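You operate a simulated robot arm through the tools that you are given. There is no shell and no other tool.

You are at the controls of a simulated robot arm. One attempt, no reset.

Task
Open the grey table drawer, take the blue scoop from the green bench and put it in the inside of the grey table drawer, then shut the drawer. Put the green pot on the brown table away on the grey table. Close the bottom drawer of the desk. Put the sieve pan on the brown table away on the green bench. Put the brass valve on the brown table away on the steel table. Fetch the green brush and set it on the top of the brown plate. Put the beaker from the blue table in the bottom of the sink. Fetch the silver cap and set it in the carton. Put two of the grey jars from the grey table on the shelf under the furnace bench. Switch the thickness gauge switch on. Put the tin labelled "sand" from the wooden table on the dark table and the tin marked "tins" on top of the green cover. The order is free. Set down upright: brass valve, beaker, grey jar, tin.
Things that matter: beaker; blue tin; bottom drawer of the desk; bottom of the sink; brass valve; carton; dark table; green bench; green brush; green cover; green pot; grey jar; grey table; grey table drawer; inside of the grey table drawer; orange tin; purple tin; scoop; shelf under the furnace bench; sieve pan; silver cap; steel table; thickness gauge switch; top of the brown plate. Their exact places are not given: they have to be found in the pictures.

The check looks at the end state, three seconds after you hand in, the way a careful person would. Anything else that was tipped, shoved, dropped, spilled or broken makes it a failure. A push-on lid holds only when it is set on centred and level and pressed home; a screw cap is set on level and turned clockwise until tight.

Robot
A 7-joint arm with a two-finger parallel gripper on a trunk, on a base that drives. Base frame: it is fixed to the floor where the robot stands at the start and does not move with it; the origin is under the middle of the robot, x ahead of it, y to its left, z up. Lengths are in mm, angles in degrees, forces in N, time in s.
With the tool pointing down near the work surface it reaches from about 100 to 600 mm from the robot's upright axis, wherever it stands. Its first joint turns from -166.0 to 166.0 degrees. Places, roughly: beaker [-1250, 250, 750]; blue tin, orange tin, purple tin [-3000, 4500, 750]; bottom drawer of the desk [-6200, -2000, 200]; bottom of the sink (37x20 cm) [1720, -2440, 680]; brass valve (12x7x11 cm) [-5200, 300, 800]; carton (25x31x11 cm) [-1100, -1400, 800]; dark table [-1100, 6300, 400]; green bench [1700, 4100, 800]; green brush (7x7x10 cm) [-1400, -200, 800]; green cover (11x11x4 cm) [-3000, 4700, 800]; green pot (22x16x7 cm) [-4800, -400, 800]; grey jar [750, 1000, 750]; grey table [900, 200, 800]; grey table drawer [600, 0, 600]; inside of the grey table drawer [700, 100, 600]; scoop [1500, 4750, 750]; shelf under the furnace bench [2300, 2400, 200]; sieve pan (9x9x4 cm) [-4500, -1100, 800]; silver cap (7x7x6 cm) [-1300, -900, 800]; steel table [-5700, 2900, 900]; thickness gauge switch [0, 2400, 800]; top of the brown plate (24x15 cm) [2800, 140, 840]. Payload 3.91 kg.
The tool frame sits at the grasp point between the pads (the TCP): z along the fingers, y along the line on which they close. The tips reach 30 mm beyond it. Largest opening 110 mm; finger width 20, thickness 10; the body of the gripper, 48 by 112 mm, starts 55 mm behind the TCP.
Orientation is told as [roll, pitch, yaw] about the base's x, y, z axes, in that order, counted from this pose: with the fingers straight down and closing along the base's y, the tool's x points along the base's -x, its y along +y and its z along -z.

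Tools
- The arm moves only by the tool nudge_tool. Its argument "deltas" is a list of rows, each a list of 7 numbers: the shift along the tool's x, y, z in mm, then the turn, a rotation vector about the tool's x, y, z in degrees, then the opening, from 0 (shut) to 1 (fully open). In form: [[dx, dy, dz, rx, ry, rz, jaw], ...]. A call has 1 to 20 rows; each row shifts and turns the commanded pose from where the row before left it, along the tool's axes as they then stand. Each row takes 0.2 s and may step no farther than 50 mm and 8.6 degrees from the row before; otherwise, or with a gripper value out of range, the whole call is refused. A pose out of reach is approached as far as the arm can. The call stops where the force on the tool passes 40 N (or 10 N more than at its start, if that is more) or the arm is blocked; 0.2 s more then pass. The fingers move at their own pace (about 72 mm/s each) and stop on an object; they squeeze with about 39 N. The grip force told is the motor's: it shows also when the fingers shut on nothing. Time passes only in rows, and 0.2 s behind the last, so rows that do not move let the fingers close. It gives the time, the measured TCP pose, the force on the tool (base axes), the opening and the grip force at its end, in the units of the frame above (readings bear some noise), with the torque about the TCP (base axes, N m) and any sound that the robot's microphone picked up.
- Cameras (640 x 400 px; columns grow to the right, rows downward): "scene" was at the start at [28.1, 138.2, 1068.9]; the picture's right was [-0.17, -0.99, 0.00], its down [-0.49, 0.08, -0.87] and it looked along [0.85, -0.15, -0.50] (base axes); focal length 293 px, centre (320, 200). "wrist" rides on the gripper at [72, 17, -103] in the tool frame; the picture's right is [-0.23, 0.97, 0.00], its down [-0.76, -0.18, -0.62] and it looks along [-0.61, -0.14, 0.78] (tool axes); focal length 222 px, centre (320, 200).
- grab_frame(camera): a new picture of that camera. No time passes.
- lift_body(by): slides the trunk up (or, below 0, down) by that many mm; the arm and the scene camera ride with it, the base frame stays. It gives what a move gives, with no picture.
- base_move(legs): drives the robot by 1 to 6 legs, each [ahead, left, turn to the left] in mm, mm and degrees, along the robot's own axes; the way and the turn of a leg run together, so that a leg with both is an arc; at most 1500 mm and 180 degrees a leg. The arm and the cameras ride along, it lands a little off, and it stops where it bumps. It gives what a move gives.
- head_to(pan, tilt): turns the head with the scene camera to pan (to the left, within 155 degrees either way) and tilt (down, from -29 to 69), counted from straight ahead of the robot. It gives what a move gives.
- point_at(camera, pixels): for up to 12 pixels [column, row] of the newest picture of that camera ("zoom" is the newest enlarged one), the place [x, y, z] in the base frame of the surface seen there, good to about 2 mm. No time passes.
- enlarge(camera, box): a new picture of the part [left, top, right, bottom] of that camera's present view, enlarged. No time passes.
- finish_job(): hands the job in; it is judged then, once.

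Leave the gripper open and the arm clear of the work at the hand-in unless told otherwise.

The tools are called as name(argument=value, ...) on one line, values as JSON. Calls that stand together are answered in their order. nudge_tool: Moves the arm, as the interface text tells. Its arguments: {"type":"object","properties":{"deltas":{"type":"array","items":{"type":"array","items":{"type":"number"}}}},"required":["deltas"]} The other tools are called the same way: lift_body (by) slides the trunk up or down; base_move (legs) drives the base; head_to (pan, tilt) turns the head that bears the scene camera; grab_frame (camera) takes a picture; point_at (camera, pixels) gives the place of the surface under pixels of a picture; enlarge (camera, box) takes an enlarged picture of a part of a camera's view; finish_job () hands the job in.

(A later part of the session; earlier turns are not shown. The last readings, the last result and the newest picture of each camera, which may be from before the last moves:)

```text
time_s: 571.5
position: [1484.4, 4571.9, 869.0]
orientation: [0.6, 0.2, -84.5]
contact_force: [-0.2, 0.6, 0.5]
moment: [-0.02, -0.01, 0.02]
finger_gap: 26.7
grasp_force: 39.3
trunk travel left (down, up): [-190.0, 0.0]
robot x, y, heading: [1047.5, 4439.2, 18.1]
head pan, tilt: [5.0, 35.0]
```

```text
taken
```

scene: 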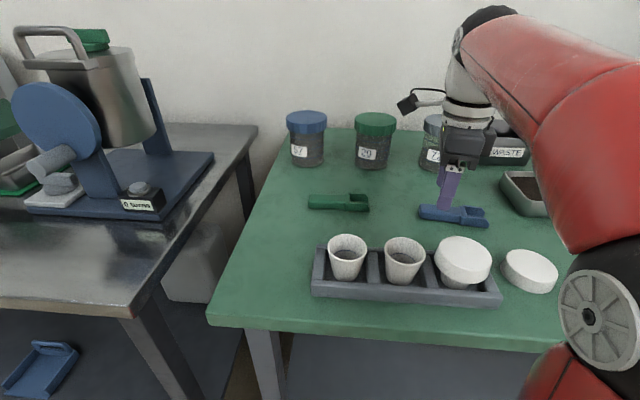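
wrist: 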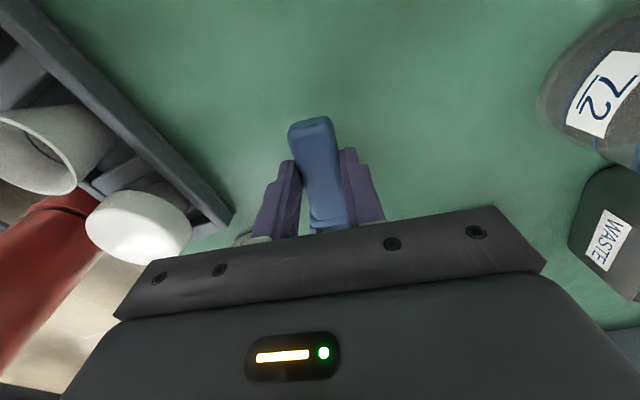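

Scoop held (27 mm). I lift, retract, and drive back to the grey table drawer: back into the aisle, south, west through the gap, and down to the drawer.

nudge_tool(deltas=[[0, 0, -25, 0, 0, 0, 0], [0, 0, -30, 0, 0, 0, 0], [-6, -27, -20, 0, 0, 0, 0], [-6, -27, 0, 0, 0, 0, 0], [-6, -27, 0, 0, 0, 0, 0], [-6, -27, 0, 0, 0, 0, 0]])

base_move(legs=[[-520, 0, 0], [0, -1250, 0], [0, -1240, 0]])

```text
time_s: 572.9
position: [1378.6, 4538.0, 943.5]
orientation: [0.3, 0.2, -84.4]
contact_force: [0.3, 0.0, -0.4]
moment: [0.02, 0.03, -0.02]
finger_gap: 26.6
grasp_force: 39.0
trunk travel left (down, up): [-190.0, 0.0]
robot x, y, heading: [1048.1, 4440.4, 17.8]
head pan, tilt: [5.0, 35.0]
```

```text
time_s: 587.8
position: [1644.9, 2011.5, 944.0]
orientation: [0.7, 0.1, -84.0]
contact_force: [-0.2, 0.1, -0.5]
moment: [0.05, 0.01, 0.0]
finger_gap: 26.7
grasp_force: 39.2
trunk travel left (down, up): [-190.0, 0.0]
robot x, y, heading: [1315.8, 1910.2, 18.4]
head pan, tilt: [5.0, 35.0]
```

base_move(legs=[[-1000, 0, 0], [-1010, 0, 0], [0, -1000, 0], [0, -540, 0]])

head_to(pan=0, tilt=45)

grab_frame(camera="scene")

```text
time_s: 605.4
position: [246.3, -104.7, 942.8]
orientation: [0.6, 0.0, -83.4]
contact_force: [0.1, 1.1, -0.1]
moment: [0.0, 0.0, -0.01]
finger_gap: 26.4
grasp_force: 38.8
trunk travel left (down, up): [-190.0, 0.0]
robot x, y, heading: [-85.9, -213.1, 19.0]
head pan, tilt: [5.0, 35.0]
```

```text
time_s: 606.1
position: [246.1, -107.1, 943.5]
orientation: [0.5, 0.1, -83.3]
contact_force: [-0.2, 0.5, -0.1]
moment: [0.01, 0.01, -0.02]
finger_gap: 26.7
grasp_force: 39.2
trunk travel left (down, up): [-190.0, 0.0]
robot x, y, heading: [-84.2, -209.7, 19.2]
head pan, tilt: [0.0, 45.0]
```

```text
taken
```

scene: 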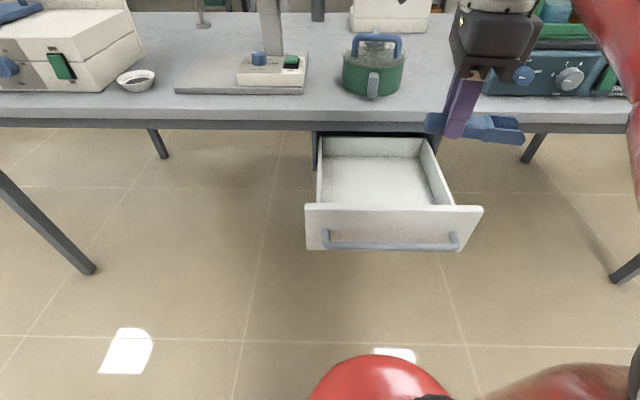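

The drawer is ahead, pot safely behind. I measure the drawer's inside.

point_at(camera="scene", pixels=[[375, 175], [340, 195], [430, 195], [330, 160], [415, 160], [320, 200], [445, 200], [390, 215], [385, 208], [375, 145], [370, 127], [320, 140]])

```text
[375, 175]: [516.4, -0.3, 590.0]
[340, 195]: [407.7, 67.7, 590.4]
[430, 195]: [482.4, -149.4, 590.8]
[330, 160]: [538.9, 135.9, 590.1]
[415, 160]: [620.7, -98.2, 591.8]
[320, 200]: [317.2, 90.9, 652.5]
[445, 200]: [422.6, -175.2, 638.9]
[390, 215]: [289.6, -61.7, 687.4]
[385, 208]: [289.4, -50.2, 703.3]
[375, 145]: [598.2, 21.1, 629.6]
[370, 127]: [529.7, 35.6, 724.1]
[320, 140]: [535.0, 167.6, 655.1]
```

Drawer floor z=590, free area centre ≈ (414,-28). The scoop lies crosswise in the hand. I go 80 mm closer and bring the hand over the drawer.

base_move(legs=[[80, 0, 0]])

nudge_tool(deltas=[[17.5, 24.5, 5, 0, 0, 0, 0], [17.5, 24.5, 10, 0, 0, 0, 0], [17.5, 24.5, 20, 0, 0, 0, 0], [17.5, 24.5, 25, 0, 0, 0, 0], [0, 0, 30, 0, 0, 0, 0], [0, 0, 30, 0, 0, 0, 0], [0, 0, 30, 0, 0, 0, 0]])

grab_frame(camera="wrist")

grab_frame(camera="scene")

```text
time_s: 607.1
position: [322.4, -79.5, 943.8]
orientation: [0.6, 0.1, -83.5]
contact_force: [-0.2, -0.8, -0.7]
moment: [0.0, 0.0, 0.06]
finger_gap: 26.5
grasp_force: 38.7
trunk travel left (down, up): [-190.0, 0.0]
robot x, y, heading: [-6.5, -182.8, 19.0]
head pan, tilt: [0.0, 45.0]
```

```text
time_s: 608.7
position: [413.1, 2.5, 793.7]
orientation: [0.7, 0.3, -83.5]
contact_force: [-0.9, 0.4, -0.7]
moment: [0.02, -0.03, 0.03]
finger_gap: 26.7
grasp_force: 39.1
trunk travel left (down, up): [-190.0, 0.0]
robot x, y, heading: [-8.5, -183.5, 19.2]
head pan, tilt: [0.0, 45.0]
```

```text
taken
```

wrist: 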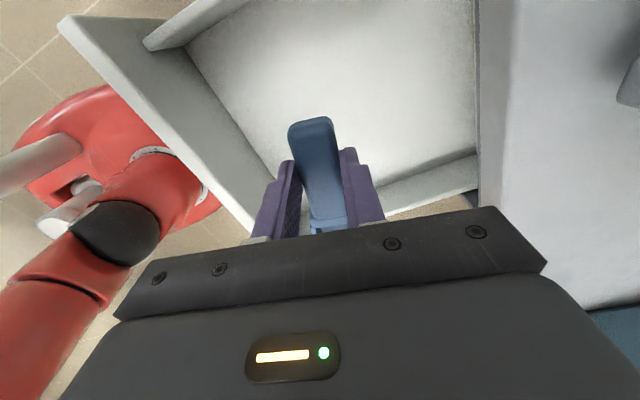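

```text
taken
```

scene: 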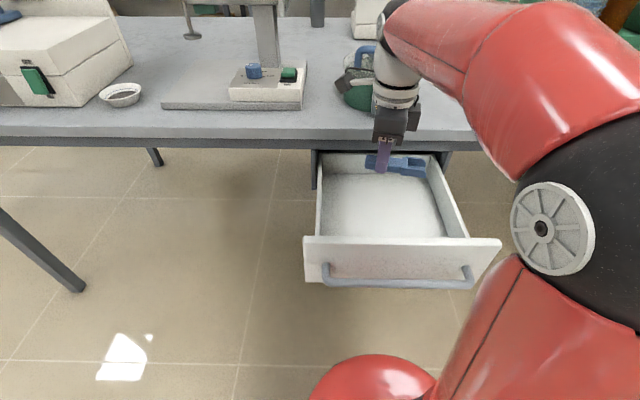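

The hand is over the drawer with ~40 mm clearance to the table edge. I descend to just above the drawer floor.

nudge_tool(deltas=[[0, -3, 30, 0, 0, 0, 0], [0, 0, 30, 0, 0, 0, 0], [0, 0, 30, 0, 0, 0, 0], [0, 0, 30, 0, 0, 0, 0], [0, 0, 25, 0, 0, 0, 0], [0, 0, 15, 0, 0, 0, 0]])

grab_frame(camera="wrist")

grab_frame(camera="scene")

```text
time_s: 610.1
position: [411.1, 2.1, 634.5]
orientation: [0.6, 0.1, -83.6]
contact_force: [0.3, 0.3, 0.2]
moment: [0.02, 0.01, -0.04]
finger_gap: 26.6
grasp_force: 38.9
trunk travel left (down, up): [-190.0, 0.0]
robot x, y, heading: [-9.8, -184.3, 19.0]
head pan, tilt: [0.0, 45.0]
```

```text
taken
```

wrist: 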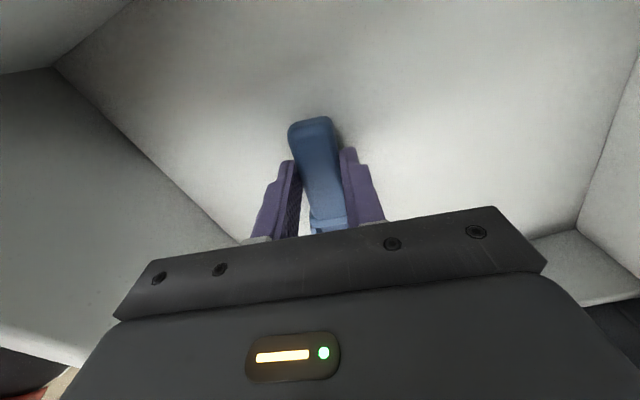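

```text
taken
```

scene: 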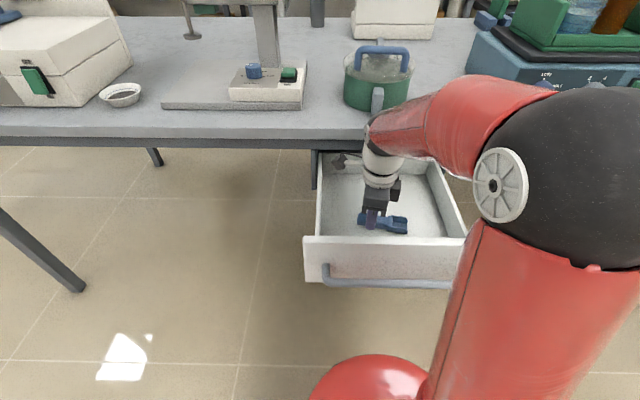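

9 mm to go. I lower 8 mm, open the fingers, and lift straight out.

nudge_tool(deltas=[[0, 0, 5, 0, 0, 0, 0], [0, 0, 3, 0, 0, 0, 0], [0, 0, 0, 0, 0, 0, 0.5], [0, 0, 0, 0, 0, 0, 0.5], [0, 0, 0, 0, 0, 0, 0.5], [0, 0, -15, 0, 0, 0, 0.5], [0, 0, -30, 0, 0, 0, 0.5], [0, 0, -40, 0, 0, 0, 0.5], [0, 0, -40, 0, 0, 0, 0.5], [0, 0, -40, 0, 0, 0, 0.5]])

grab_frame(camera="wrist")

grab_frame(camera="scene")

```text
time_s: 612.3
position: [408.4, 2.4, 791.9]
orientation: [0.4, 0.1, -83.3]
contact_force: [-0.1, -0.8, 0.3]
moment: [-0.03, 0.01, -0.01]
finger_gap: 55.1
grasp_force: 0.0
trunk travel left (down, up): [-190.0, 0.0]
robot x, y, heading: [-8.8, -183.2, 19.3]
head pan, tilt: [0.0, 45.0]
```

```text
taken
```

wrist: 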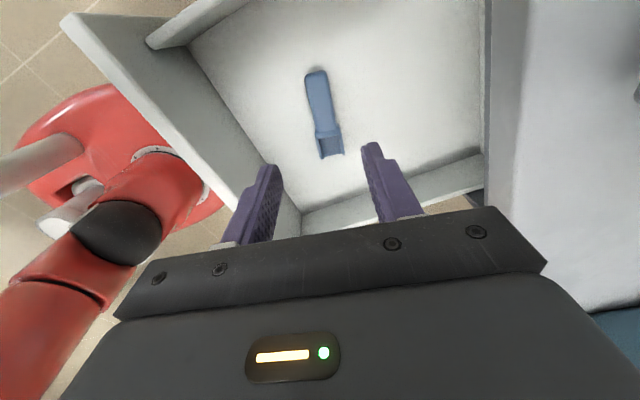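

```text
taken
```

scene: 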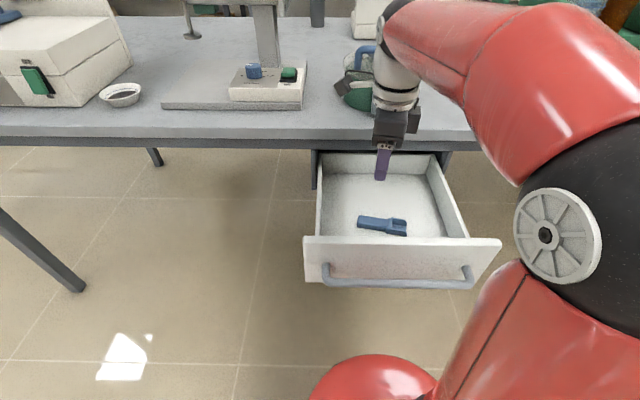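

The scoop lies in the drawer. Now to shut it: I raise the hand, back off 270 mm, lower the trunk and point the closed fingers forward to push the front.

nudge_tool(deltas=[[0, -10, -30, 0, 0, 0, 0], [0, -20, -40, 0, 0, 0, 0], [0, 0, -30, 0, 0, 0, 0]])

base_move(legs=[[-290, 0, -1]])

lift_body(by=-190)

nudge_tool(deltas=[[0, 30, 0, -8, 0, 0, 0], [0, 30, 0, -8, 0, 0, 0], [0, 30, 0, -8, 0, 0, 0], [0, 25, 5, -8, 0, 0, 0], [0, 10, 10, -8, 0, 0, 0], [0, 0, 10, -8, 0, 0, 0], [0, 0, 10, -8, 0, 0, 0], [0, 0, 10, -8, 0, 0, 0], [0, 0, 0, -8, 0, 0, 0]])

grab_frame(camera="scene")

grab_frame(camera="wrist")

```text
time_s: 613.1
position: [378.7, -2.3, 891.4]
orientation: [0.5, 0.1, -83.6]
contact_force: [0.4, -0.4, 0.1]
moment: [0.03, 0.01, -0.01]
finger_gap: 0.1
grasp_force: 37.7
trunk travel left (down, up): [-190.0, 0.0]
robot x, y, heading: [-3.9, -183.5, 19.1]
head pan, tilt: [0.0, 45.0]
```

```text
time_s: 615.1
position: [105.4, -101.7, 891.4]
orientation: [0.5, 0.1, -84.3]
contact_force: [0.1, -0.1, 0.4]
moment: [0.0, -0.02, 0.0]
finger_gap: 0.0
grasp_force: 37.3
trunk travel left (down, up): [-190.0, 0.0]
robot x, y, heading: [-288.2, -279.0, 18.4]
head pan, tilt: [0.0, 45.0]
```

```text
time_s: 617.2
position: [106.0, -102.4, 701.0]
orientation: [0.6, 0.1, -84.3]
contact_force: [0.4, 0.6, -1.3]
moment: [0.0, 0.0, -0.01]
finger_gap: 0.2
grasp_force: 37.6
trunk travel left (down, up): [0.0, 190.0]
robot x, y, heading: [-283.1, -278.1, 18.2]
head pan, tilt: [0.0, 45.0]
```

```text
time_s: 619.2
position: [253.1, -88.5, 703.4]
orientation: [71.1, 0.6, -84.4]
contact_force: [-0.6, -0.2, -0.7]
moment: [-0.02, 0.01, -0.04]
finger_gap: 0.1
grasp_force: 37.6
out of reach, approached as far as the arm can: row 9
trunk travel left (down, up): [0.0, 190.0]
robot x, y, heading: [-283.0, -277.1, 18.1]
head pan, tilt: [0.0, 45.0]
```

```text
taken
```

scene: 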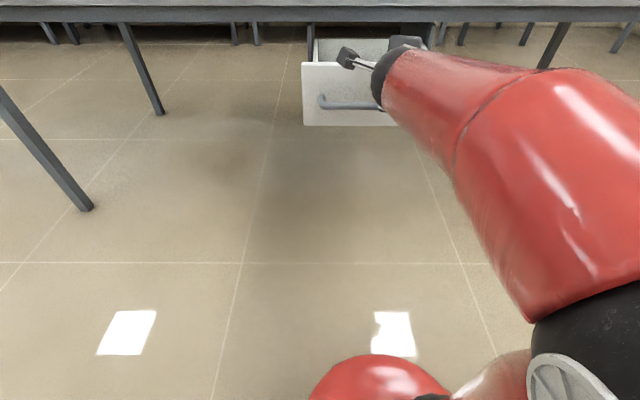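

```text
taken
```

wrist: 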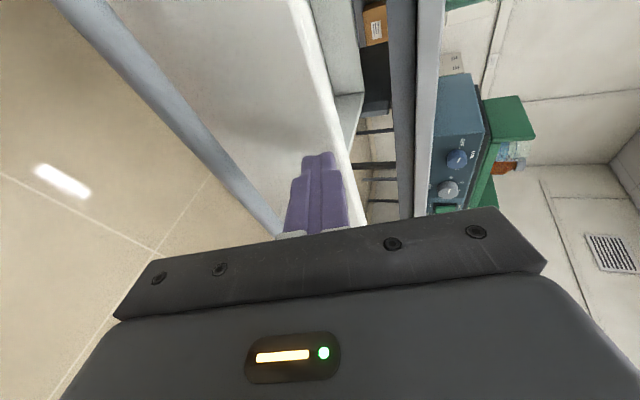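

The closed fingertip is ~15 mm in front of the drawer panel but near its top edge (z≈693). I lower ~28 mm to push at z≈665, above the handle bar.

nudge_tool(deltas=[[0, -13, 2, 0, 0, 0, 0], [0, -13, 2, 0, 0, 0, 0]])

grab_frame(camera="wrist")

```text
time_s: 619.8
position: [248.6, -89.2, 677.4]
orientation: [72.6, 0.1, -84.3]
contact_force: [-0.5, 0.1, 1.3]
moment: [-0.02, -0.01, -0.02]
finger_gap: 0.0
grasp_force: 37.7
trunk travel left (down, up): [0.0, 190.0]
robot x, y, heading: [-280.7, -276.7, 18.3]
head pan, tilt: [0.0, 45.0]
```

```text
taken
```

wrist: 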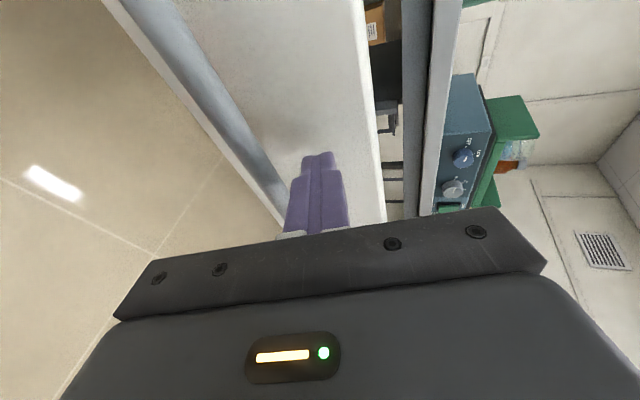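

Good contact point. I push by driving forward in stages.

base_move(legs=[[150, 0, 0]])

base_move(legs=[[90, 0, 0]])

grab_frame(camera="wrist")

grab_frame(camera="scene")

```text
time_s: 621.2
position: [392.1, -41.6, 677.9]
orientation: [72.6, 0.1, -84.3]
contact_force: [0.6, 1.2, -0.6]
moment: [0.0, -0.01, -0.01]
finger_gap: 0.0
grasp_force: 37.9
trunk travel left (down, up): [0.0, 190.0]
robot x, y, heading: [-140.9, -230.1, 18.4]
head pan, tilt: [0.0, 45.0]
```

```text
time_s: 622.3
position: [477.7, -13.2, 678.2]
orientation: [72.6, 0.2, -84.3]
contact_force: [-0.7, -1.0, -0.3]
moment: [0.0, 0.02, 0.03]
finger_gap: 0.0
grasp_force: 37.6
trunk travel left (down, up): [0.0, 190.0]
robot x, y, heading: [-51.9, -202.9, 18.2]
head pan, tilt: [0.0, 45.0]
```

```text
taken
```

wrist: 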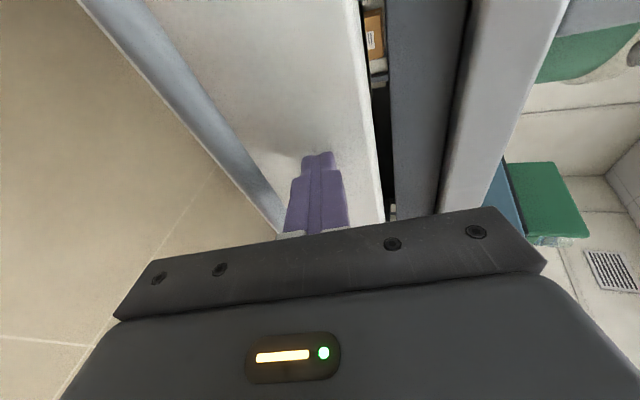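

```text
taken
```

scene: 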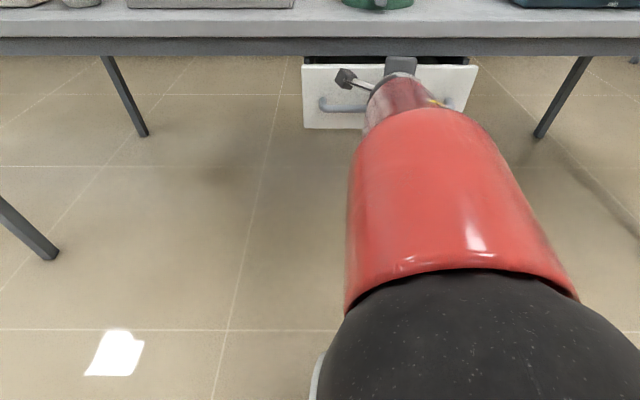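

~29 mm left. I push the rest with small arm steps until it stops.

nudge_tool(deltas=[[0, 1.5, 4.77, 0, 0, 0, 0], [0, 1.5, 4.77, 0, 0, 0, 0], [0, 1.5, 4.77, 0, 0, 0, 0], [0, 1.5, 4.77, 0, 0, 0, 0], [0, 1.5, 4.77, 0, 0, 0, 0], [0, 1.5, 4.77, 0, 0, 0, 0], [0, 1.5, 4.77, 0, 0, 0, 0], [0, 1.5, 4.77, 0, 0, 0, 0]])

grab_frame(camera="wrist")

```text
time_s: 623.8
position: [504.7, -10.0, 677.0]
orientation: [72.5, -0.1, -84.5]
contact_force: [-27.7, -6.4, 8.8]
moment: [0.08, -0.23, 0.11]
finger_gap: 0.0
grasp_force: 37.4
trunk travel left (down, up): [0.0, 190.0]
robot x, y, heading: [-58.3, -199.7, 18.4]
head pan, tilt: [0.0, 45.0]
stopped in row 7: the force on the tool passed its limit at 52 N (the readings are from after the stop); the commanded pose is now the measured one
```

```text
taken
```

wrist: 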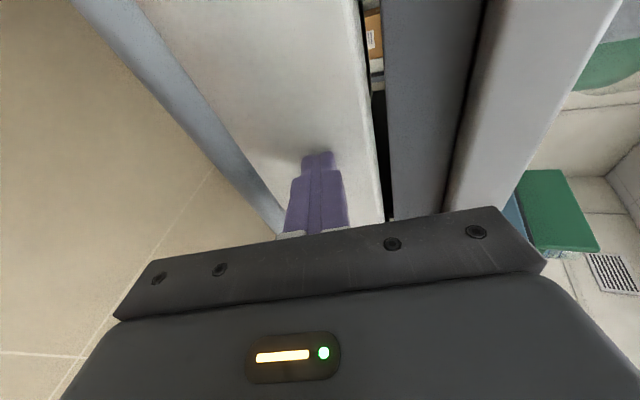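

Stopped hard at the end position (panel f≈505, as at the start). I back away and verify the drawer is shut.

base_move(legs=[[-250, 0, 0]])

head_to(pan=5, tilt=35)

grab_frame(camera="scene")

point_at(camera="scene", pixels=[[345, 140], [345, 150], [335, 165], [400, 140], [360, 168]])

```text
time_s: 625.6
position: [268.5, -87.7, 675.4]
orientation: [72.3, -0.1, -84.4]
contact_force: [0.8, -0.9, 0.8]
moment: [0.0, -0.04, 0.0]
finger_gap: 0.0
grasp_force: 37.9
trunk travel left (down, up): [0.0, 190.0]
robot x, y, heading: [-295.4, -279.6, 18.2]
head pan, tilt: [0.0, 45.0]
```

```text
time_s: 626.3
position: [267.3, -88.6, 675.5]
orientation: [72.3, 0.1, -84.5]
contact_force: [-0.1, -0.6, 0.6]
moment: [0.0, -0.02, 0.0]
finger_gap: 0.2
grasp_force: 37.9
trunk travel left (down, up): [0.0, 190.0]
robot x, y, heading: [-293.0, -279.9, 18.4]
head pan, tilt: [5.0, 35.0]
```

```text
taken
```

scene: 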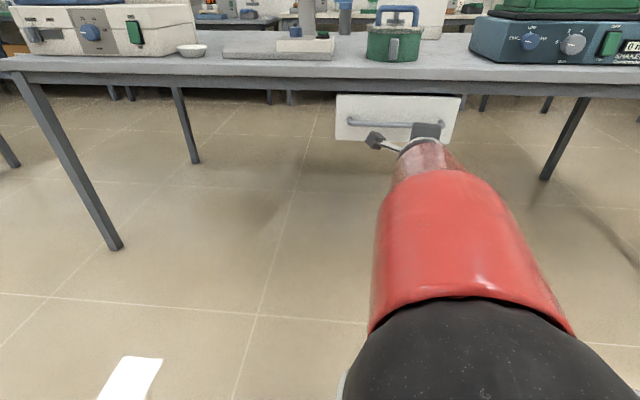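

```text
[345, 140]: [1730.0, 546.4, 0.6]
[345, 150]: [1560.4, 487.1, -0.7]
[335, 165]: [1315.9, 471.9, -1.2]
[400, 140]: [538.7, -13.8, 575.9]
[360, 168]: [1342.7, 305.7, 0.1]
```

Drawer shut (panel back at f≈507). Next: beaker and brush on the blue table. I raise the trunk and bring the tool back to vertical.

lift_body(by=190)

nudge_tool(deltas=[[0, 10, -30, 0, 0, 0, 0.3], [0, 10, -30, 0, 0, 0, 0.3], [0, 10, -30, 8, 0, 0, 0.3], [0, 0, -20, 8, 0, 0, 0.3], [0, 0, -10, 8, 0, 0, 0.3], [0, -10, 0, 8, 0, 0, 0.3], [0, -20, 0, 8, 0, 0, 0.3], [0, -20, 0, 8, 0, 0, 0.3], [0, -20, 0, 8, 0, 0, 0.3], [0, -20, 0, 8, 0, 0, 0.3], [0, -20, 0, 8, 0, 0, 0.3]])

grab_frame(camera="scene")

```text
time_s: 628.4
position: [269.8, -88.1, 865.4]
orientation: [72.3, 0.0, -84.4]
contact_force: [-0.2, 0.2, 0.0]
moment: [0.02, -0.02, 0.0]
finger_gap: 0.0
grasp_force: 37.2
trunk travel left (down, up): [-190.0, 0.0]
robot x, y, heading: [-296.2, -280.2, 18.0]
head pan, tilt: [5.0, 35.0]
```

```text
time_s: 630.8
position: [70.1, -108.3, 887.4]
orientation: [0.3, 0.0, -84.3]
contact_force: [0.3, -0.5, 0.2]
moment: [-0.03, 0.0, 0.01]
finger_gap: 32.9
grasp_force: 0.0
trunk travel left (down, up): [-190.0, 0.0]
robot x, y, heading: [-291.9, -280.0, 18.2]
head pan, tilt: [5.0, 35.0]
```

```text
taken
```

scene: 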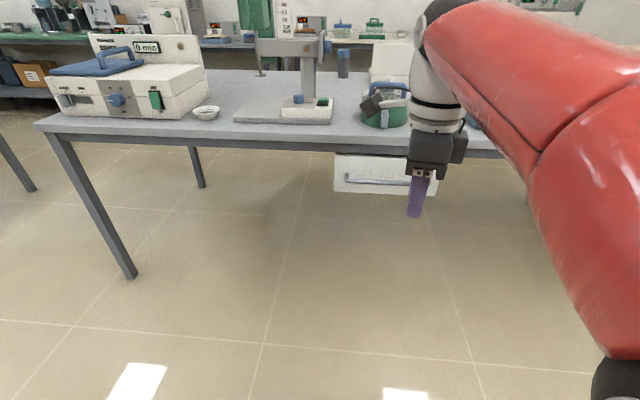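

I raise and retract the hand, then drive to the blue table's right (north) end, and turn to face it.

nudge_tool(deltas=[[0, -20, -25, 0, 0, 0, 0.3], [0, -20, -25, 0, 0, 0, 0.3], [0, -20, -25, 0, 0, 0, 0.3]])

base_move(legs=[[-72, 1087, 0], [-751, -33, 0], [0, 0, -90.5]])

head_to(pan=0, tilt=35)

grab_frame(camera="scene")

```text
time_s: 631.6
position: [10.0, -113.5, 962.3]
orientation: [0.2, 0.0, -84.4]
contact_force: [0.1, -0.4, -0.8]
moment: [0.05, 0.01, 0.05]
finger_gap: 33.0
grasp_force: 0.1
trunk travel left (down, up): [-190.0, 0.0]
robot x, y, heading: [-296.2, -284.8, 18.2]
head pan, tilt: [5.0, 35.0]
```

```text
time_s: 644.6
position: [-1239.0, 165.8, 961.9]
orientation: [0.3, 0.1, -175.0]
contact_force: [0.2, -0.1, 0.6]
moment: [0.02, 0.01, 0.02]
finger_gap: 32.7
grasp_force: 0.2
trunk travel left (down, up): [-190.0, 0.0]
robot x, y, heading: [-1402.1, 469.3, -72.5]
head pan, tilt: [5.0, 35.0]
```

```text
time_s: 645.3
position: [-1241.3, 166.7, 962.0]
orientation: [0.3, 0.1, -175.1]
contact_force: [0.8, -0.7, 1.0]
moment: [0.03, 0.0, -0.02]
finger_gap: 32.8
grasp_force: 0.2
trunk travel left (down, up): [-190.0, 0.0]
robot x, y, heading: [-1403.7, 470.7, -72.2]
head pan, tilt: [0.0, 35.0]
```

```text
taken
```

scene: 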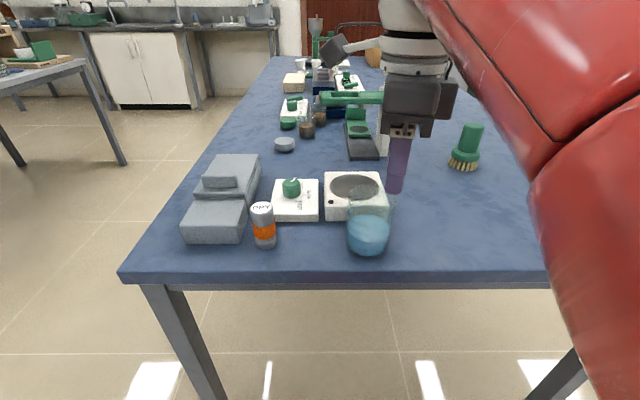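

I see the beaker with blue liquid at (370,228), a bottle at (264,222), and the green brush at (468,145). I measure them.

enlarge(camera="scene", box=[310, 160, 430, 270])

point_at(camera="scene", pixels=[[370, 245], [355, 235], [387, 235], [370, 220], [370, 253], [390, 205], [350, 215], [340, 210], [385, 185], [468, 130], [465, 165], [330, 265], [400, 262]])

```text
3.64 times, centred on (370, 215) of scene
```

zoom: 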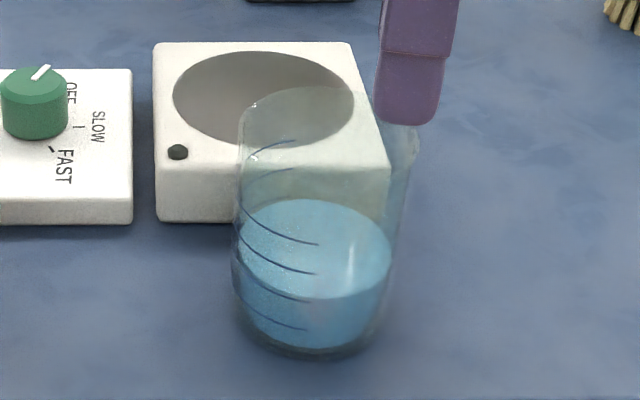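

```text
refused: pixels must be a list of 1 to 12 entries
```

point_at(camera="scene", pixels=[[370, 245], [355, 235], [387, 235], [370, 225], [370, 255], [355, 190], [350, 215], [340, 210], [385, 185], [468, 130], [465, 165], [400, 262]])

point_at(camera="zoom", pixels=[[300, 340], [235, 280], [380, 320], [320, 250], [255, 105], [415, 150], [300, 160], [330, 90], [410, 130], [240, 120]])

```text
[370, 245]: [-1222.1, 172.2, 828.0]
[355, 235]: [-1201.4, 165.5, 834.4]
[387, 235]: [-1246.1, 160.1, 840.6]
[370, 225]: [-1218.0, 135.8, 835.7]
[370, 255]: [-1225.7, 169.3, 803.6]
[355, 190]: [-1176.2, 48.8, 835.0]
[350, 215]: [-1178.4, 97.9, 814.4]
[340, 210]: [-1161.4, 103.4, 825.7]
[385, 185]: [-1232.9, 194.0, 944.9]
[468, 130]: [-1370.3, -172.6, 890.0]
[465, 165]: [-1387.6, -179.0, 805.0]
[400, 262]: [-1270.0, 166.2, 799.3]
```

```text
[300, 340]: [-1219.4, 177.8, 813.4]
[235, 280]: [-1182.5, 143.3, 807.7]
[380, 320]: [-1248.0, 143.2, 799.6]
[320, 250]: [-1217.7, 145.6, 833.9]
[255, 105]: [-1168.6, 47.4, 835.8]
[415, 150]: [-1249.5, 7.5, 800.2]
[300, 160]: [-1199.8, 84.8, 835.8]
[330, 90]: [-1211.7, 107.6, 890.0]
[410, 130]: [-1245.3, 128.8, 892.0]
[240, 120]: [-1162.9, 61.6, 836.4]
```

Beaker: centre ≈ (-1214,142), ⌀~70, z 800–892, liquid up to 835; the white device is only ~8 mm behind it, so I close sideways. I rotate the hand 100° in place above.

nudge_tool(deltas=[[0, 0, 0, 0, 0, -8.33, 1], [0, 0, 0, 0, 0, -8.33, 1], [0, 0, 0, 0, 0, -8.33, 1], [0, 0, 0, 0, 0, -8.33, 1], [0, 0, 0, 0, 0, -8.33, 1], [0, 0, 0, 0, 0, -8.33, 1], [0, 0, 0, 0, 0, -8.33, 1], [0, 0, 0, 0, 0, -8.33, 1], [0, 0, 0, 0, 0, -8.33, 1], [0, 0, 0, 0, 0, -8.33, 1], [0, 0, 0, 0, 0, -8.33, 1], [0, 0, 0, 0, 0, -8.33, 1]])

grab_frame(camera="wrist")

grab_frame(camera="scene")

```text
time_s: 647.9
position: [-1240.7, 165.7, 961.8]
orientation: [-0.1, -0.3, -75.0]
contact_force: [-0.2, 0.3, 0.6]
moment: [-0.01, 0.01, -0.01]
finger_gap: 110.0
grasp_force: 0.0
trunk travel left (down, up): [-190.0, 0.0]
robot x, y, heading: [-1402.8, 472.1, -72.4]
head pan, tilt: [0.0, 35.0]
```

```text
taken
```

wrist: 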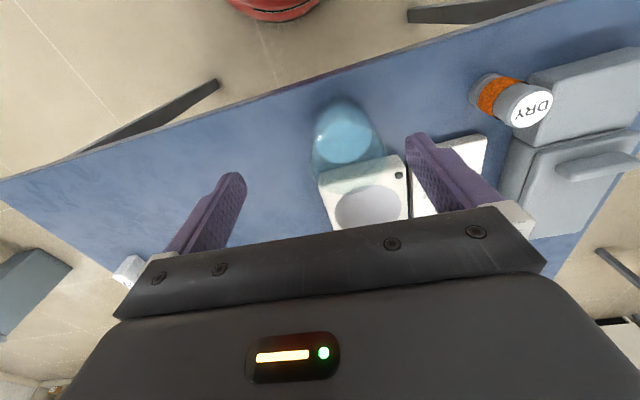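

```text
taken
```

scene: 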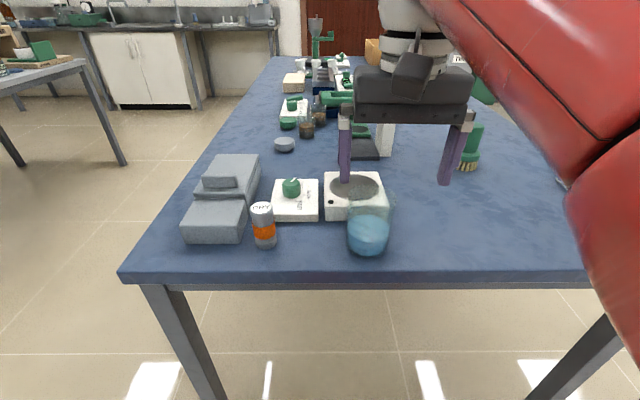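

I measure the beaker's liquid disc from above with the wrist camera to refine its centre.

enlarge(camera="wrist", box=[280, 70, 420, 240])

point_at(camera="wrist", pixels=[[316, 142], [371, 135], [343, 122], [345, 160], [345, 140], [343, 105], [325, 120], [365, 118]])

```text
2.35 times, centred on (350, 155) of wrist
```

zoom: 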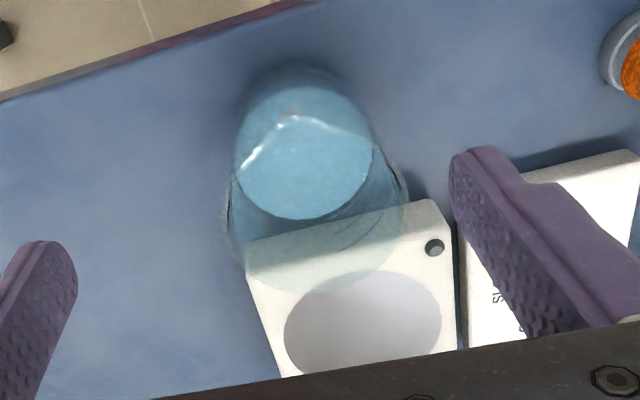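

```text
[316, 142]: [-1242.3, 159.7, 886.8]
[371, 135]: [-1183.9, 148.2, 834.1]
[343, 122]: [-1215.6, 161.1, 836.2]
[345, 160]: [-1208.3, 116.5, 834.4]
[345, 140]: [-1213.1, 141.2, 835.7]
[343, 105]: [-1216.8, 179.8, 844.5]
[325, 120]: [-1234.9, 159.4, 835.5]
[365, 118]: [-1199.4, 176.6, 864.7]
```

Beaker centre (-1213,146). I move over it and descend straddling it sideways to z≈856.

nudge_tool(deltas=[[-13.1, 10.9, 0, 0, 0, 0, 1], [-13.1, 10.9, 10, 0, 0, 0, 1], [0, 0, 30, 0, 0, 0, 1], [0, 0, 30, 0, 0, 0, 1]])

grab_frame(camera="wrist")

grab_frame(camera="scene")

```text
time_s: 648.9
position: [-1213.0, 144.3, 893.4]
orientation: [-0.1, -0.3, -75.0]
contact_force: [-0.4, 1.4, 0.0]
moment: [0.02, 0.02, -0.02]
finger_gap: 109.9
grasp_force: 0.0
trunk travel left (down, up): [-190.0, 0.0]
robot x, y, heading: [-1401.6, 469.0, -72.8]
head pan, tilt: [0.0, 35.0]
```

```text
taken
```

wrist: 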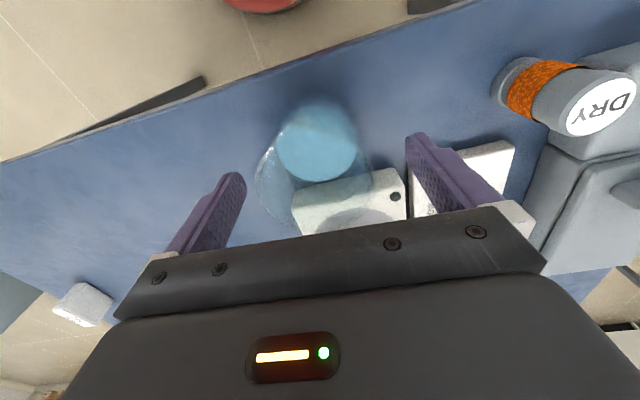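

```text
taken
```

scene: 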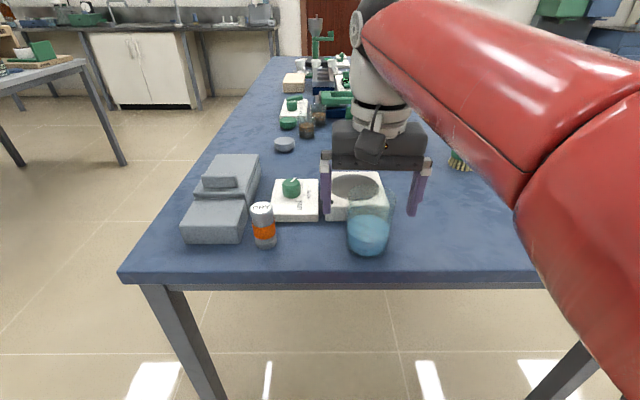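

Centred. I descend to z≈856 and close gently.

nudge_tool(deltas=[[0, 0, 20, 0, 0, 0, 1], [0, 0, 17, 0, 0, 0, 1], [0, 0, 0, 0, 0, 0, 0.7], [0, 0, 0, 0, 0, 0, 0], [0, 0, 0, 0, 0, 0, 0], [0, 0, 0, 0, 0, 0, 0], [0, 0, 0, 0, 0, 0, 0]])

grab_frame(camera="wrist")

```text
time_s: 650.5
position: [-1211.5, 144.2, 855.7]
orientation: [-0.1, -0.2, -75.0]
contact_force: [0.8, -1.1, 0.9]
moment: [-0.03, -0.14, 0.0]
finger_gap: 68.3
grasp_force: 38.4
trunk travel left (down, up): [-190.0, 0.0]
robot x, y, heading: [-1401.7, 467.8, -72.5]
head pan, tilt: [0.0, 35.0]
```

```text
taken
```

wrist: 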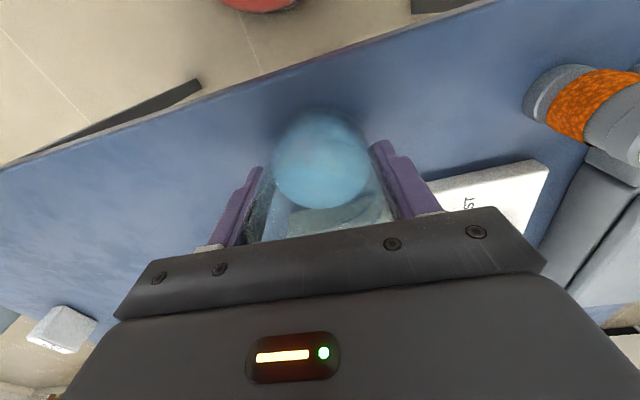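

Gripped (68 mm). I lift slowly and watch.

nudge_tool(deltas=[[0, 0, -3, 0, 0, 0, 0], [0, 0, -4, 0, 0, 0, 0], [0, 0, -5, 0, 0, 0, 0], [0, 0, -6, 0, 0, 0, 0], [0, 0, -8, 0, 0, 0, 0]])

grab_frame(camera="wrist")

```text
time_s: 651.7
position: [-1213.3, 145.3, 881.4]
orientation: [-0.1, -0.3, -75.1]
contact_force: [0.9, 0.5, -2.1]
moment: [0.0, -0.01, 0.02]
finger_gap: 68.2
grasp_force: 39.5
trunk travel left (down, up): [-190.0, 0.0]
robot x, y, heading: [-1404.8, 473.4, -72.6]
head pan, tilt: [0.0, 35.0]
```

```text
taken
```

wrist: 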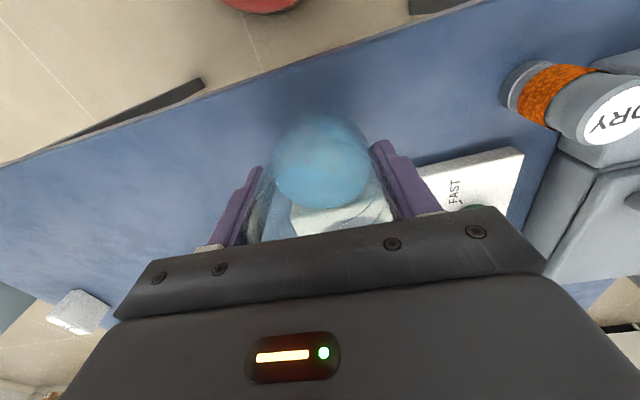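

Held steady. I raise it to z≈960 and drive into the aisle toward the sink side.

nudge_tool(deltas=[[0, 0, -8, 0, 0, 0, 0], [0, 0, -10, 0, 0, 0, 0], [0, 0, -10, 0, 0, 0, 0], [0, 0, -10, 0, 0, 0, 0], [0, 0, -10, 0, 0, 0, 0], [0, 0, -10, 0, 0, 0, 0], [0, 0, -10, 0, 0, 0, 0], [0, 0, -8, 0, 0, 0, 0]])

base_move(legs=[[-37, 748, 0], [1318, 423, 0]])

head_to(pan=30, tilt=20)

grab_frame(camera="scene")

grab_frame(camera="wrist")

```text
time_s: 653.5
position: [-1213.2, 146.4, 958.5]
orientation: [0.0, -0.2, -75.1]
contact_force: [-0.5, 0.3, -1.7]
moment: [-0.01, 0.03, 0.0]
finger_gap: 68.0
grasp_force: 39.0
trunk travel left (down, up): [-190.0, 0.0]
robot x, y, heading: [-1402.5, 469.2, -72.4]
head pan, tilt: [0.0, 35.0]
```

```text
time_s: 664.1
position: [276.9, -732.3, 958.5]
orientation: [-0.1, -0.3, -75.6]
contact_force: [0.4, 0.1, -1.7]
moment: [0.0, 0.02, 0.03]
finger_gap: 68.4
grasp_force: 38.7
trunk travel left (down, up): [-190.0, 0.0]
robot x, y, heading: [89.1, -403.8, -73.0]
head pan, tilt: [0.0, 35.0]
```

```text
time_s: 665.0
position: [275.8, -732.2, 958.4]
orientation: [-0.1, -0.3, -75.7]
contact_force: [-0.7, -0.9, -1.5]
moment: [0.0, 0.03, 0.03]
finger_gap: 68.5
grasp_force: 39.5
trunk travel left (down, up): [-190.0, 0.0]
robot x, y, heading: [88.0, -404.3, -72.9]
head pan, tilt: [30.0, 20.0]
```

```text
taken
```

scene: 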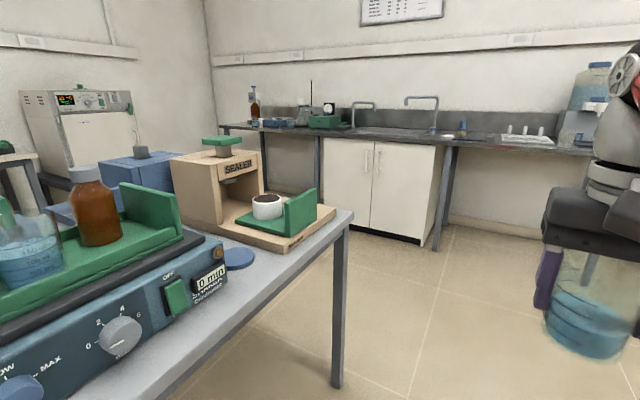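

```text
taken
```

wrist: 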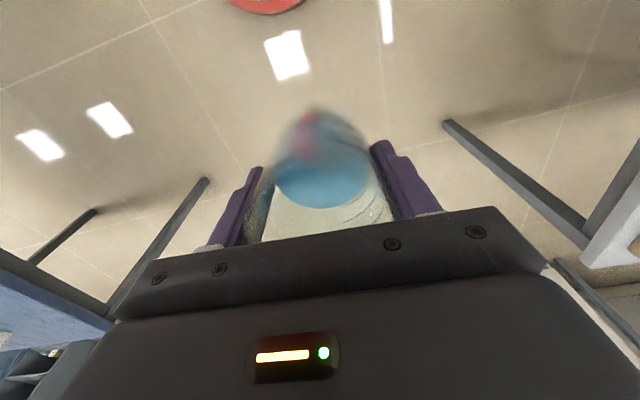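

I see the sink bench with taps at (362,108) and (420,103). I measure the bench front, the grey table's end and the sink area.

point_at(camera="scene", pixels=[[350, 215], [337, 375], [360, 133], [390, 133], [430, 138], [385, 140], [320, 130], [450, 142], [410, 232], [440, 248], [362, 105], [420, 100]])

enlarge(camera="scene", box=[220, 70, 560, 260])

```text
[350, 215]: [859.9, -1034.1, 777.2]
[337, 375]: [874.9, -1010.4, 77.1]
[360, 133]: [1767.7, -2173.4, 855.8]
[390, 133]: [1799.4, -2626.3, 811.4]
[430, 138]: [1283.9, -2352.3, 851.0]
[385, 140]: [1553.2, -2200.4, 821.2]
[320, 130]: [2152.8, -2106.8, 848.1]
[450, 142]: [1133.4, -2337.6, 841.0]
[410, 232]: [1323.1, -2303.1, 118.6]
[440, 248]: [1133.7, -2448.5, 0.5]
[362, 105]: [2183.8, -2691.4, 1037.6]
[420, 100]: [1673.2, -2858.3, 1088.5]
```

```text
1.88 times, centred on (390, 165) of scene
```

zoom: 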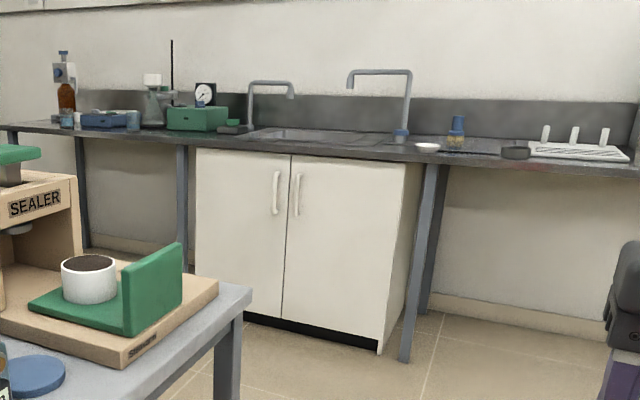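

Sink bench top z≈850, its front ~19° yawed like the rest; the sink is right of the first tap. I go around the grey table's corner and stop short in front of the sink.

base_move(legs=[[1154, 24, 0], [615, 915, 2]])

head_to(pan=0, tilt=35)

grab_frame(camera="scene")

grab_frame(camera="wrist")

```text
time_s: 676.1
position: [1705.8, -2128.3, 957.3]
orientation: [-0.1, -0.3, -74.0]
contact_force: [-0.3, -0.2, -0.5]
moment: [0.03, 0.0, 0.02]
finger_gap: 68.1
grasp_force: 39.2
trunk travel left (down, up): [-190.0, 0.0]
robot x, y, heading: [1509.4, -1806.5, -71.6]
head pan, tilt: [30.0, 20.0]
```

```text
time_s: 677.1
position: [1706.1, -2128.3, 957.7]
orientation: [-0.1, -0.3, -74.2]
contact_force: [0.9, -1.0, -2.3]
moment: [0.01, 0.0, -0.01]
finger_gap: 68.4
grasp_force: 39.2
trunk travel left (down, up): [-190.0, 0.0]
robot x, y, heading: [1509.8, -1803.3, -71.3]
head pan, tilt: [0.0, 35.0]
```

```text
taken
```

scene: 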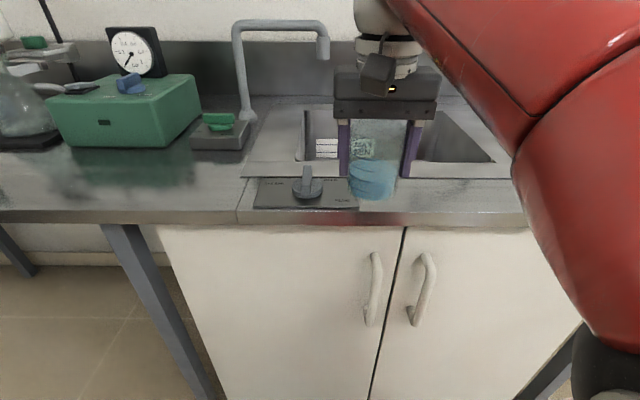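

```text
taken
```

wrist: 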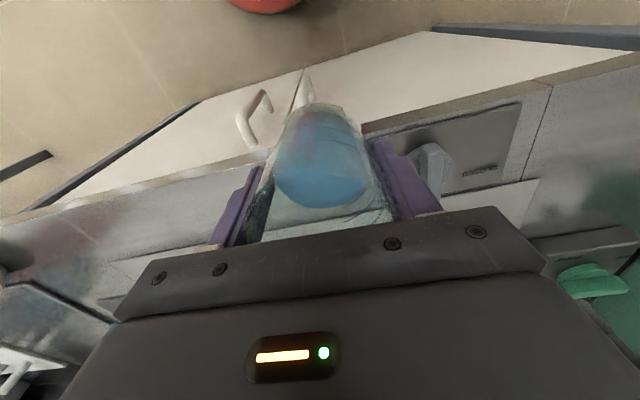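

The sink basin is straight ahead behind the beaker; a knob panel in front-left. I measure the basin's rim and bottom and the front edge.

point_at(camera="scene", pixels=[[298, 160], [308, 110], [495, 162], [440, 110], [325, 150], [440, 155], [300, 215], [420, 215], [310, 182], [245, 175], [430, 140], [460, 150]])

enlarge(camera="scene", box=[220, 80, 540, 240])

```text
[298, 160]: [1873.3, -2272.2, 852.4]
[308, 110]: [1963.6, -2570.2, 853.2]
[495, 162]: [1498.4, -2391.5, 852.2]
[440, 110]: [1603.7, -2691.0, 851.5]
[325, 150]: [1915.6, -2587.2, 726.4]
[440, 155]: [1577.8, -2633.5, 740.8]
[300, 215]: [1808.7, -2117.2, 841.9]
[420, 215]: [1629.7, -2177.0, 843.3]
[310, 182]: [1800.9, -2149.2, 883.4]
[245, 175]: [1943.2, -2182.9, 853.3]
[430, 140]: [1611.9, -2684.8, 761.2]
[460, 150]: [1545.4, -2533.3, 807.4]
```

```text
2.00 times, centred on (380, 160) of scene
```

zoom: 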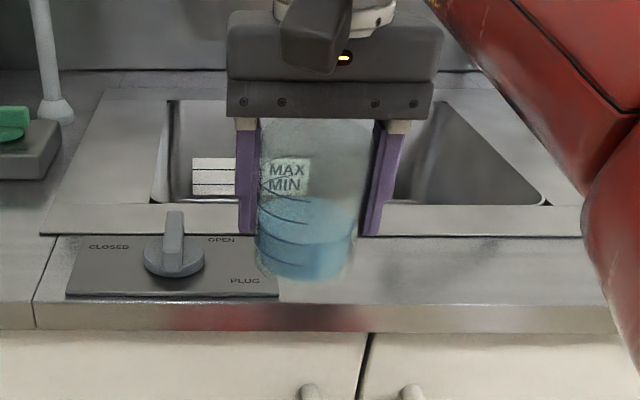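

Basin rim z≈852, opening from (1873,-2272) to (1604,-2691); the front edge is 167 mm inside the bench edge. I check the tap's spout position before moving in.

point_at(camera="scene", pixels=[[323, 50], [323, 40], [300, 27], [245, 60], [247, 110], [322, 58]])

```text
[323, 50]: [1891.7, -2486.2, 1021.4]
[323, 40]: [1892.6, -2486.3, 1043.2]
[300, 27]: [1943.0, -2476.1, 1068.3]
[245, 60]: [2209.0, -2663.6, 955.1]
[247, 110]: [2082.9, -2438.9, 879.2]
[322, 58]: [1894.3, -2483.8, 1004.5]
```

The spout hangs 148 mm left of the sink's centre line, above z=1000; the knob panel is left too. I shift the beaker 85 mm right to the sink's centre line and drive 130 mm closer.

nudge_tool(deltas=[[0, -10, 0, 0, 0, 0, 0], [0, -15, 0, 0, 0, 0, 0], [0, -15, 0, 0, 0, 0, 0], [0, -15, 0, 0, 0, 0, 0], [0, -15, 0, 0, 0, 0, 0], [0, -12, 0, 0, 0, 0, 0], [0, -6, 0, 0, 0, 0, 0]])

base_move(legs=[[130, 0, 0]])

grab_frame(camera="scene")

grab_frame(camera="wrist")

```text
time_s: 678.7
position: [1621.8, -2152.0, 957.6]
orientation: [-0.1, -0.3, -74.1]
contact_force: [0.6, -0.9, -2.0]
moment: [-0.02, 0.05, 0.02]
finger_gap: 67.9
grasp_force: 39.2
trunk travel left (down, up): [-190.0, 0.0]
robot x, y, heading: [1510.8, -1804.6, -71.4]
head pan, tilt: [0.0, 35.0]
```

```text
time_s: 680.0
position: [1663.2, -2276.6, 959.0]
orientation: [-0.2, -0.4, -74.2]
contact_force: [-0.6, 0.4, -2.4]
moment: [0.02, 0.01, 0.01]
finger_gap: 68.2
grasp_force: 39.2
trunk travel left (down, up): [-190.0, 0.0]
robot x, y, heading: [1551.1, -1928.4, -71.3]
head pan, tilt: [0.0, 35.0]
```

```text
taken
```

scene: 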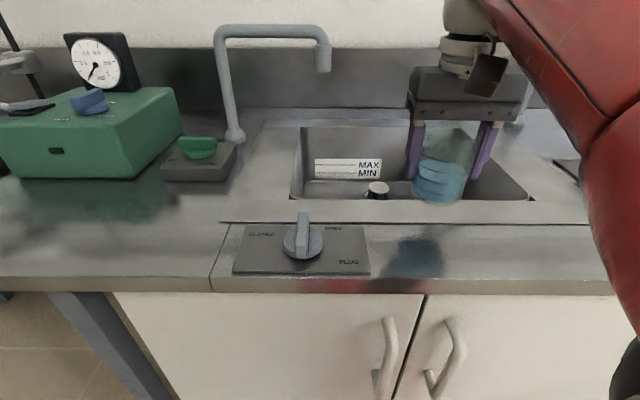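

```text
taken
```

wrist: 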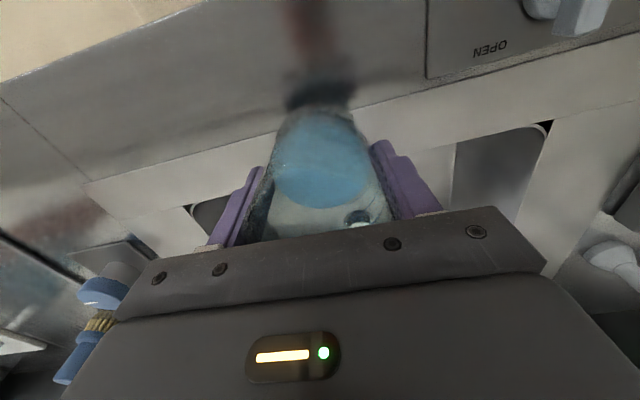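

Inside the basin I see the drain plug at (377,190). I measure it and the basin bottom so the beaker lands beside it.

point_at(camera="scene", pixels=[[377, 186], [377, 196], [345, 190], [320, 190], [400, 190], [500, 190], [480, 180], [305, 190], [395, 182], [490, 195]])

```text
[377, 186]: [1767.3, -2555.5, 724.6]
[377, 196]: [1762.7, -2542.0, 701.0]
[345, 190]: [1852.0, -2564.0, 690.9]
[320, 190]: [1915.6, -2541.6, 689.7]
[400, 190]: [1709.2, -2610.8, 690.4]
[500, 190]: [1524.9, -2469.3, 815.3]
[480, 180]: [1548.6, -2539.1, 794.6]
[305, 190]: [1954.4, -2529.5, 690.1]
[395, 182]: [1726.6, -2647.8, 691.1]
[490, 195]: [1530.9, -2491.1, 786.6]
```

Basin floor z≈690; drain knob at depth 395. I'll set the beaker at depth ~285 on the centre line. First forward over the rim at height.

nudge_tool(deltas=[[-6, 0.3, 1, 0, 0, 0, 0], [-10, 0.5, 1, 0, 0, 0, 0], [-14, 0.7, 2, 0, 0, 0, 0], [-14, 0.7, 2, 0, 0, 0, 0], [-14, 0.7, 2, 0, 0, 0, 0], [-14, 0.7, 2, 0, 0, 0, 0], [-14, 0.7, 2, 0, 0, 0, 0], [-10, 0.5, 2, 0, 0, 0, 0], [-6, 0.3, 2, 0, 0, 0, 0]])

grab_frame(camera="scene")

```text
time_s: 682.0
position: [1695.5, -2373.4, 943.2]
orientation: [-0.1, -0.3, -74.3]
contact_force: [-0.2, 0.6, -1.7]
moment: [-0.02, 0.0, -0.02]
finger_gap: 68.1
grasp_force: 39.6
trunk travel left (down, up): [-190.0, 0.0]
robot x, y, heading: [1553.3, -1925.9, -71.2]
head pan, tilt: [0.0, 35.0]
```

```text
taken
```

scene: 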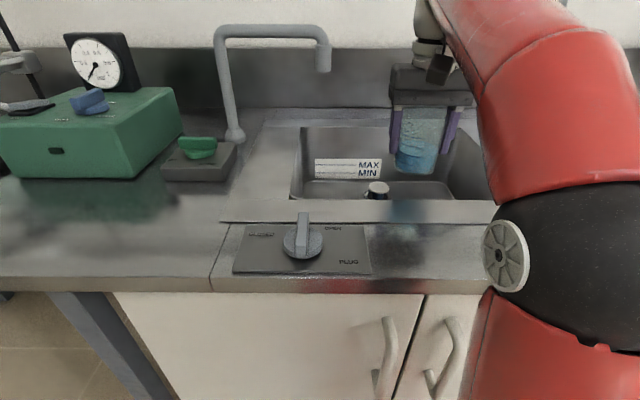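

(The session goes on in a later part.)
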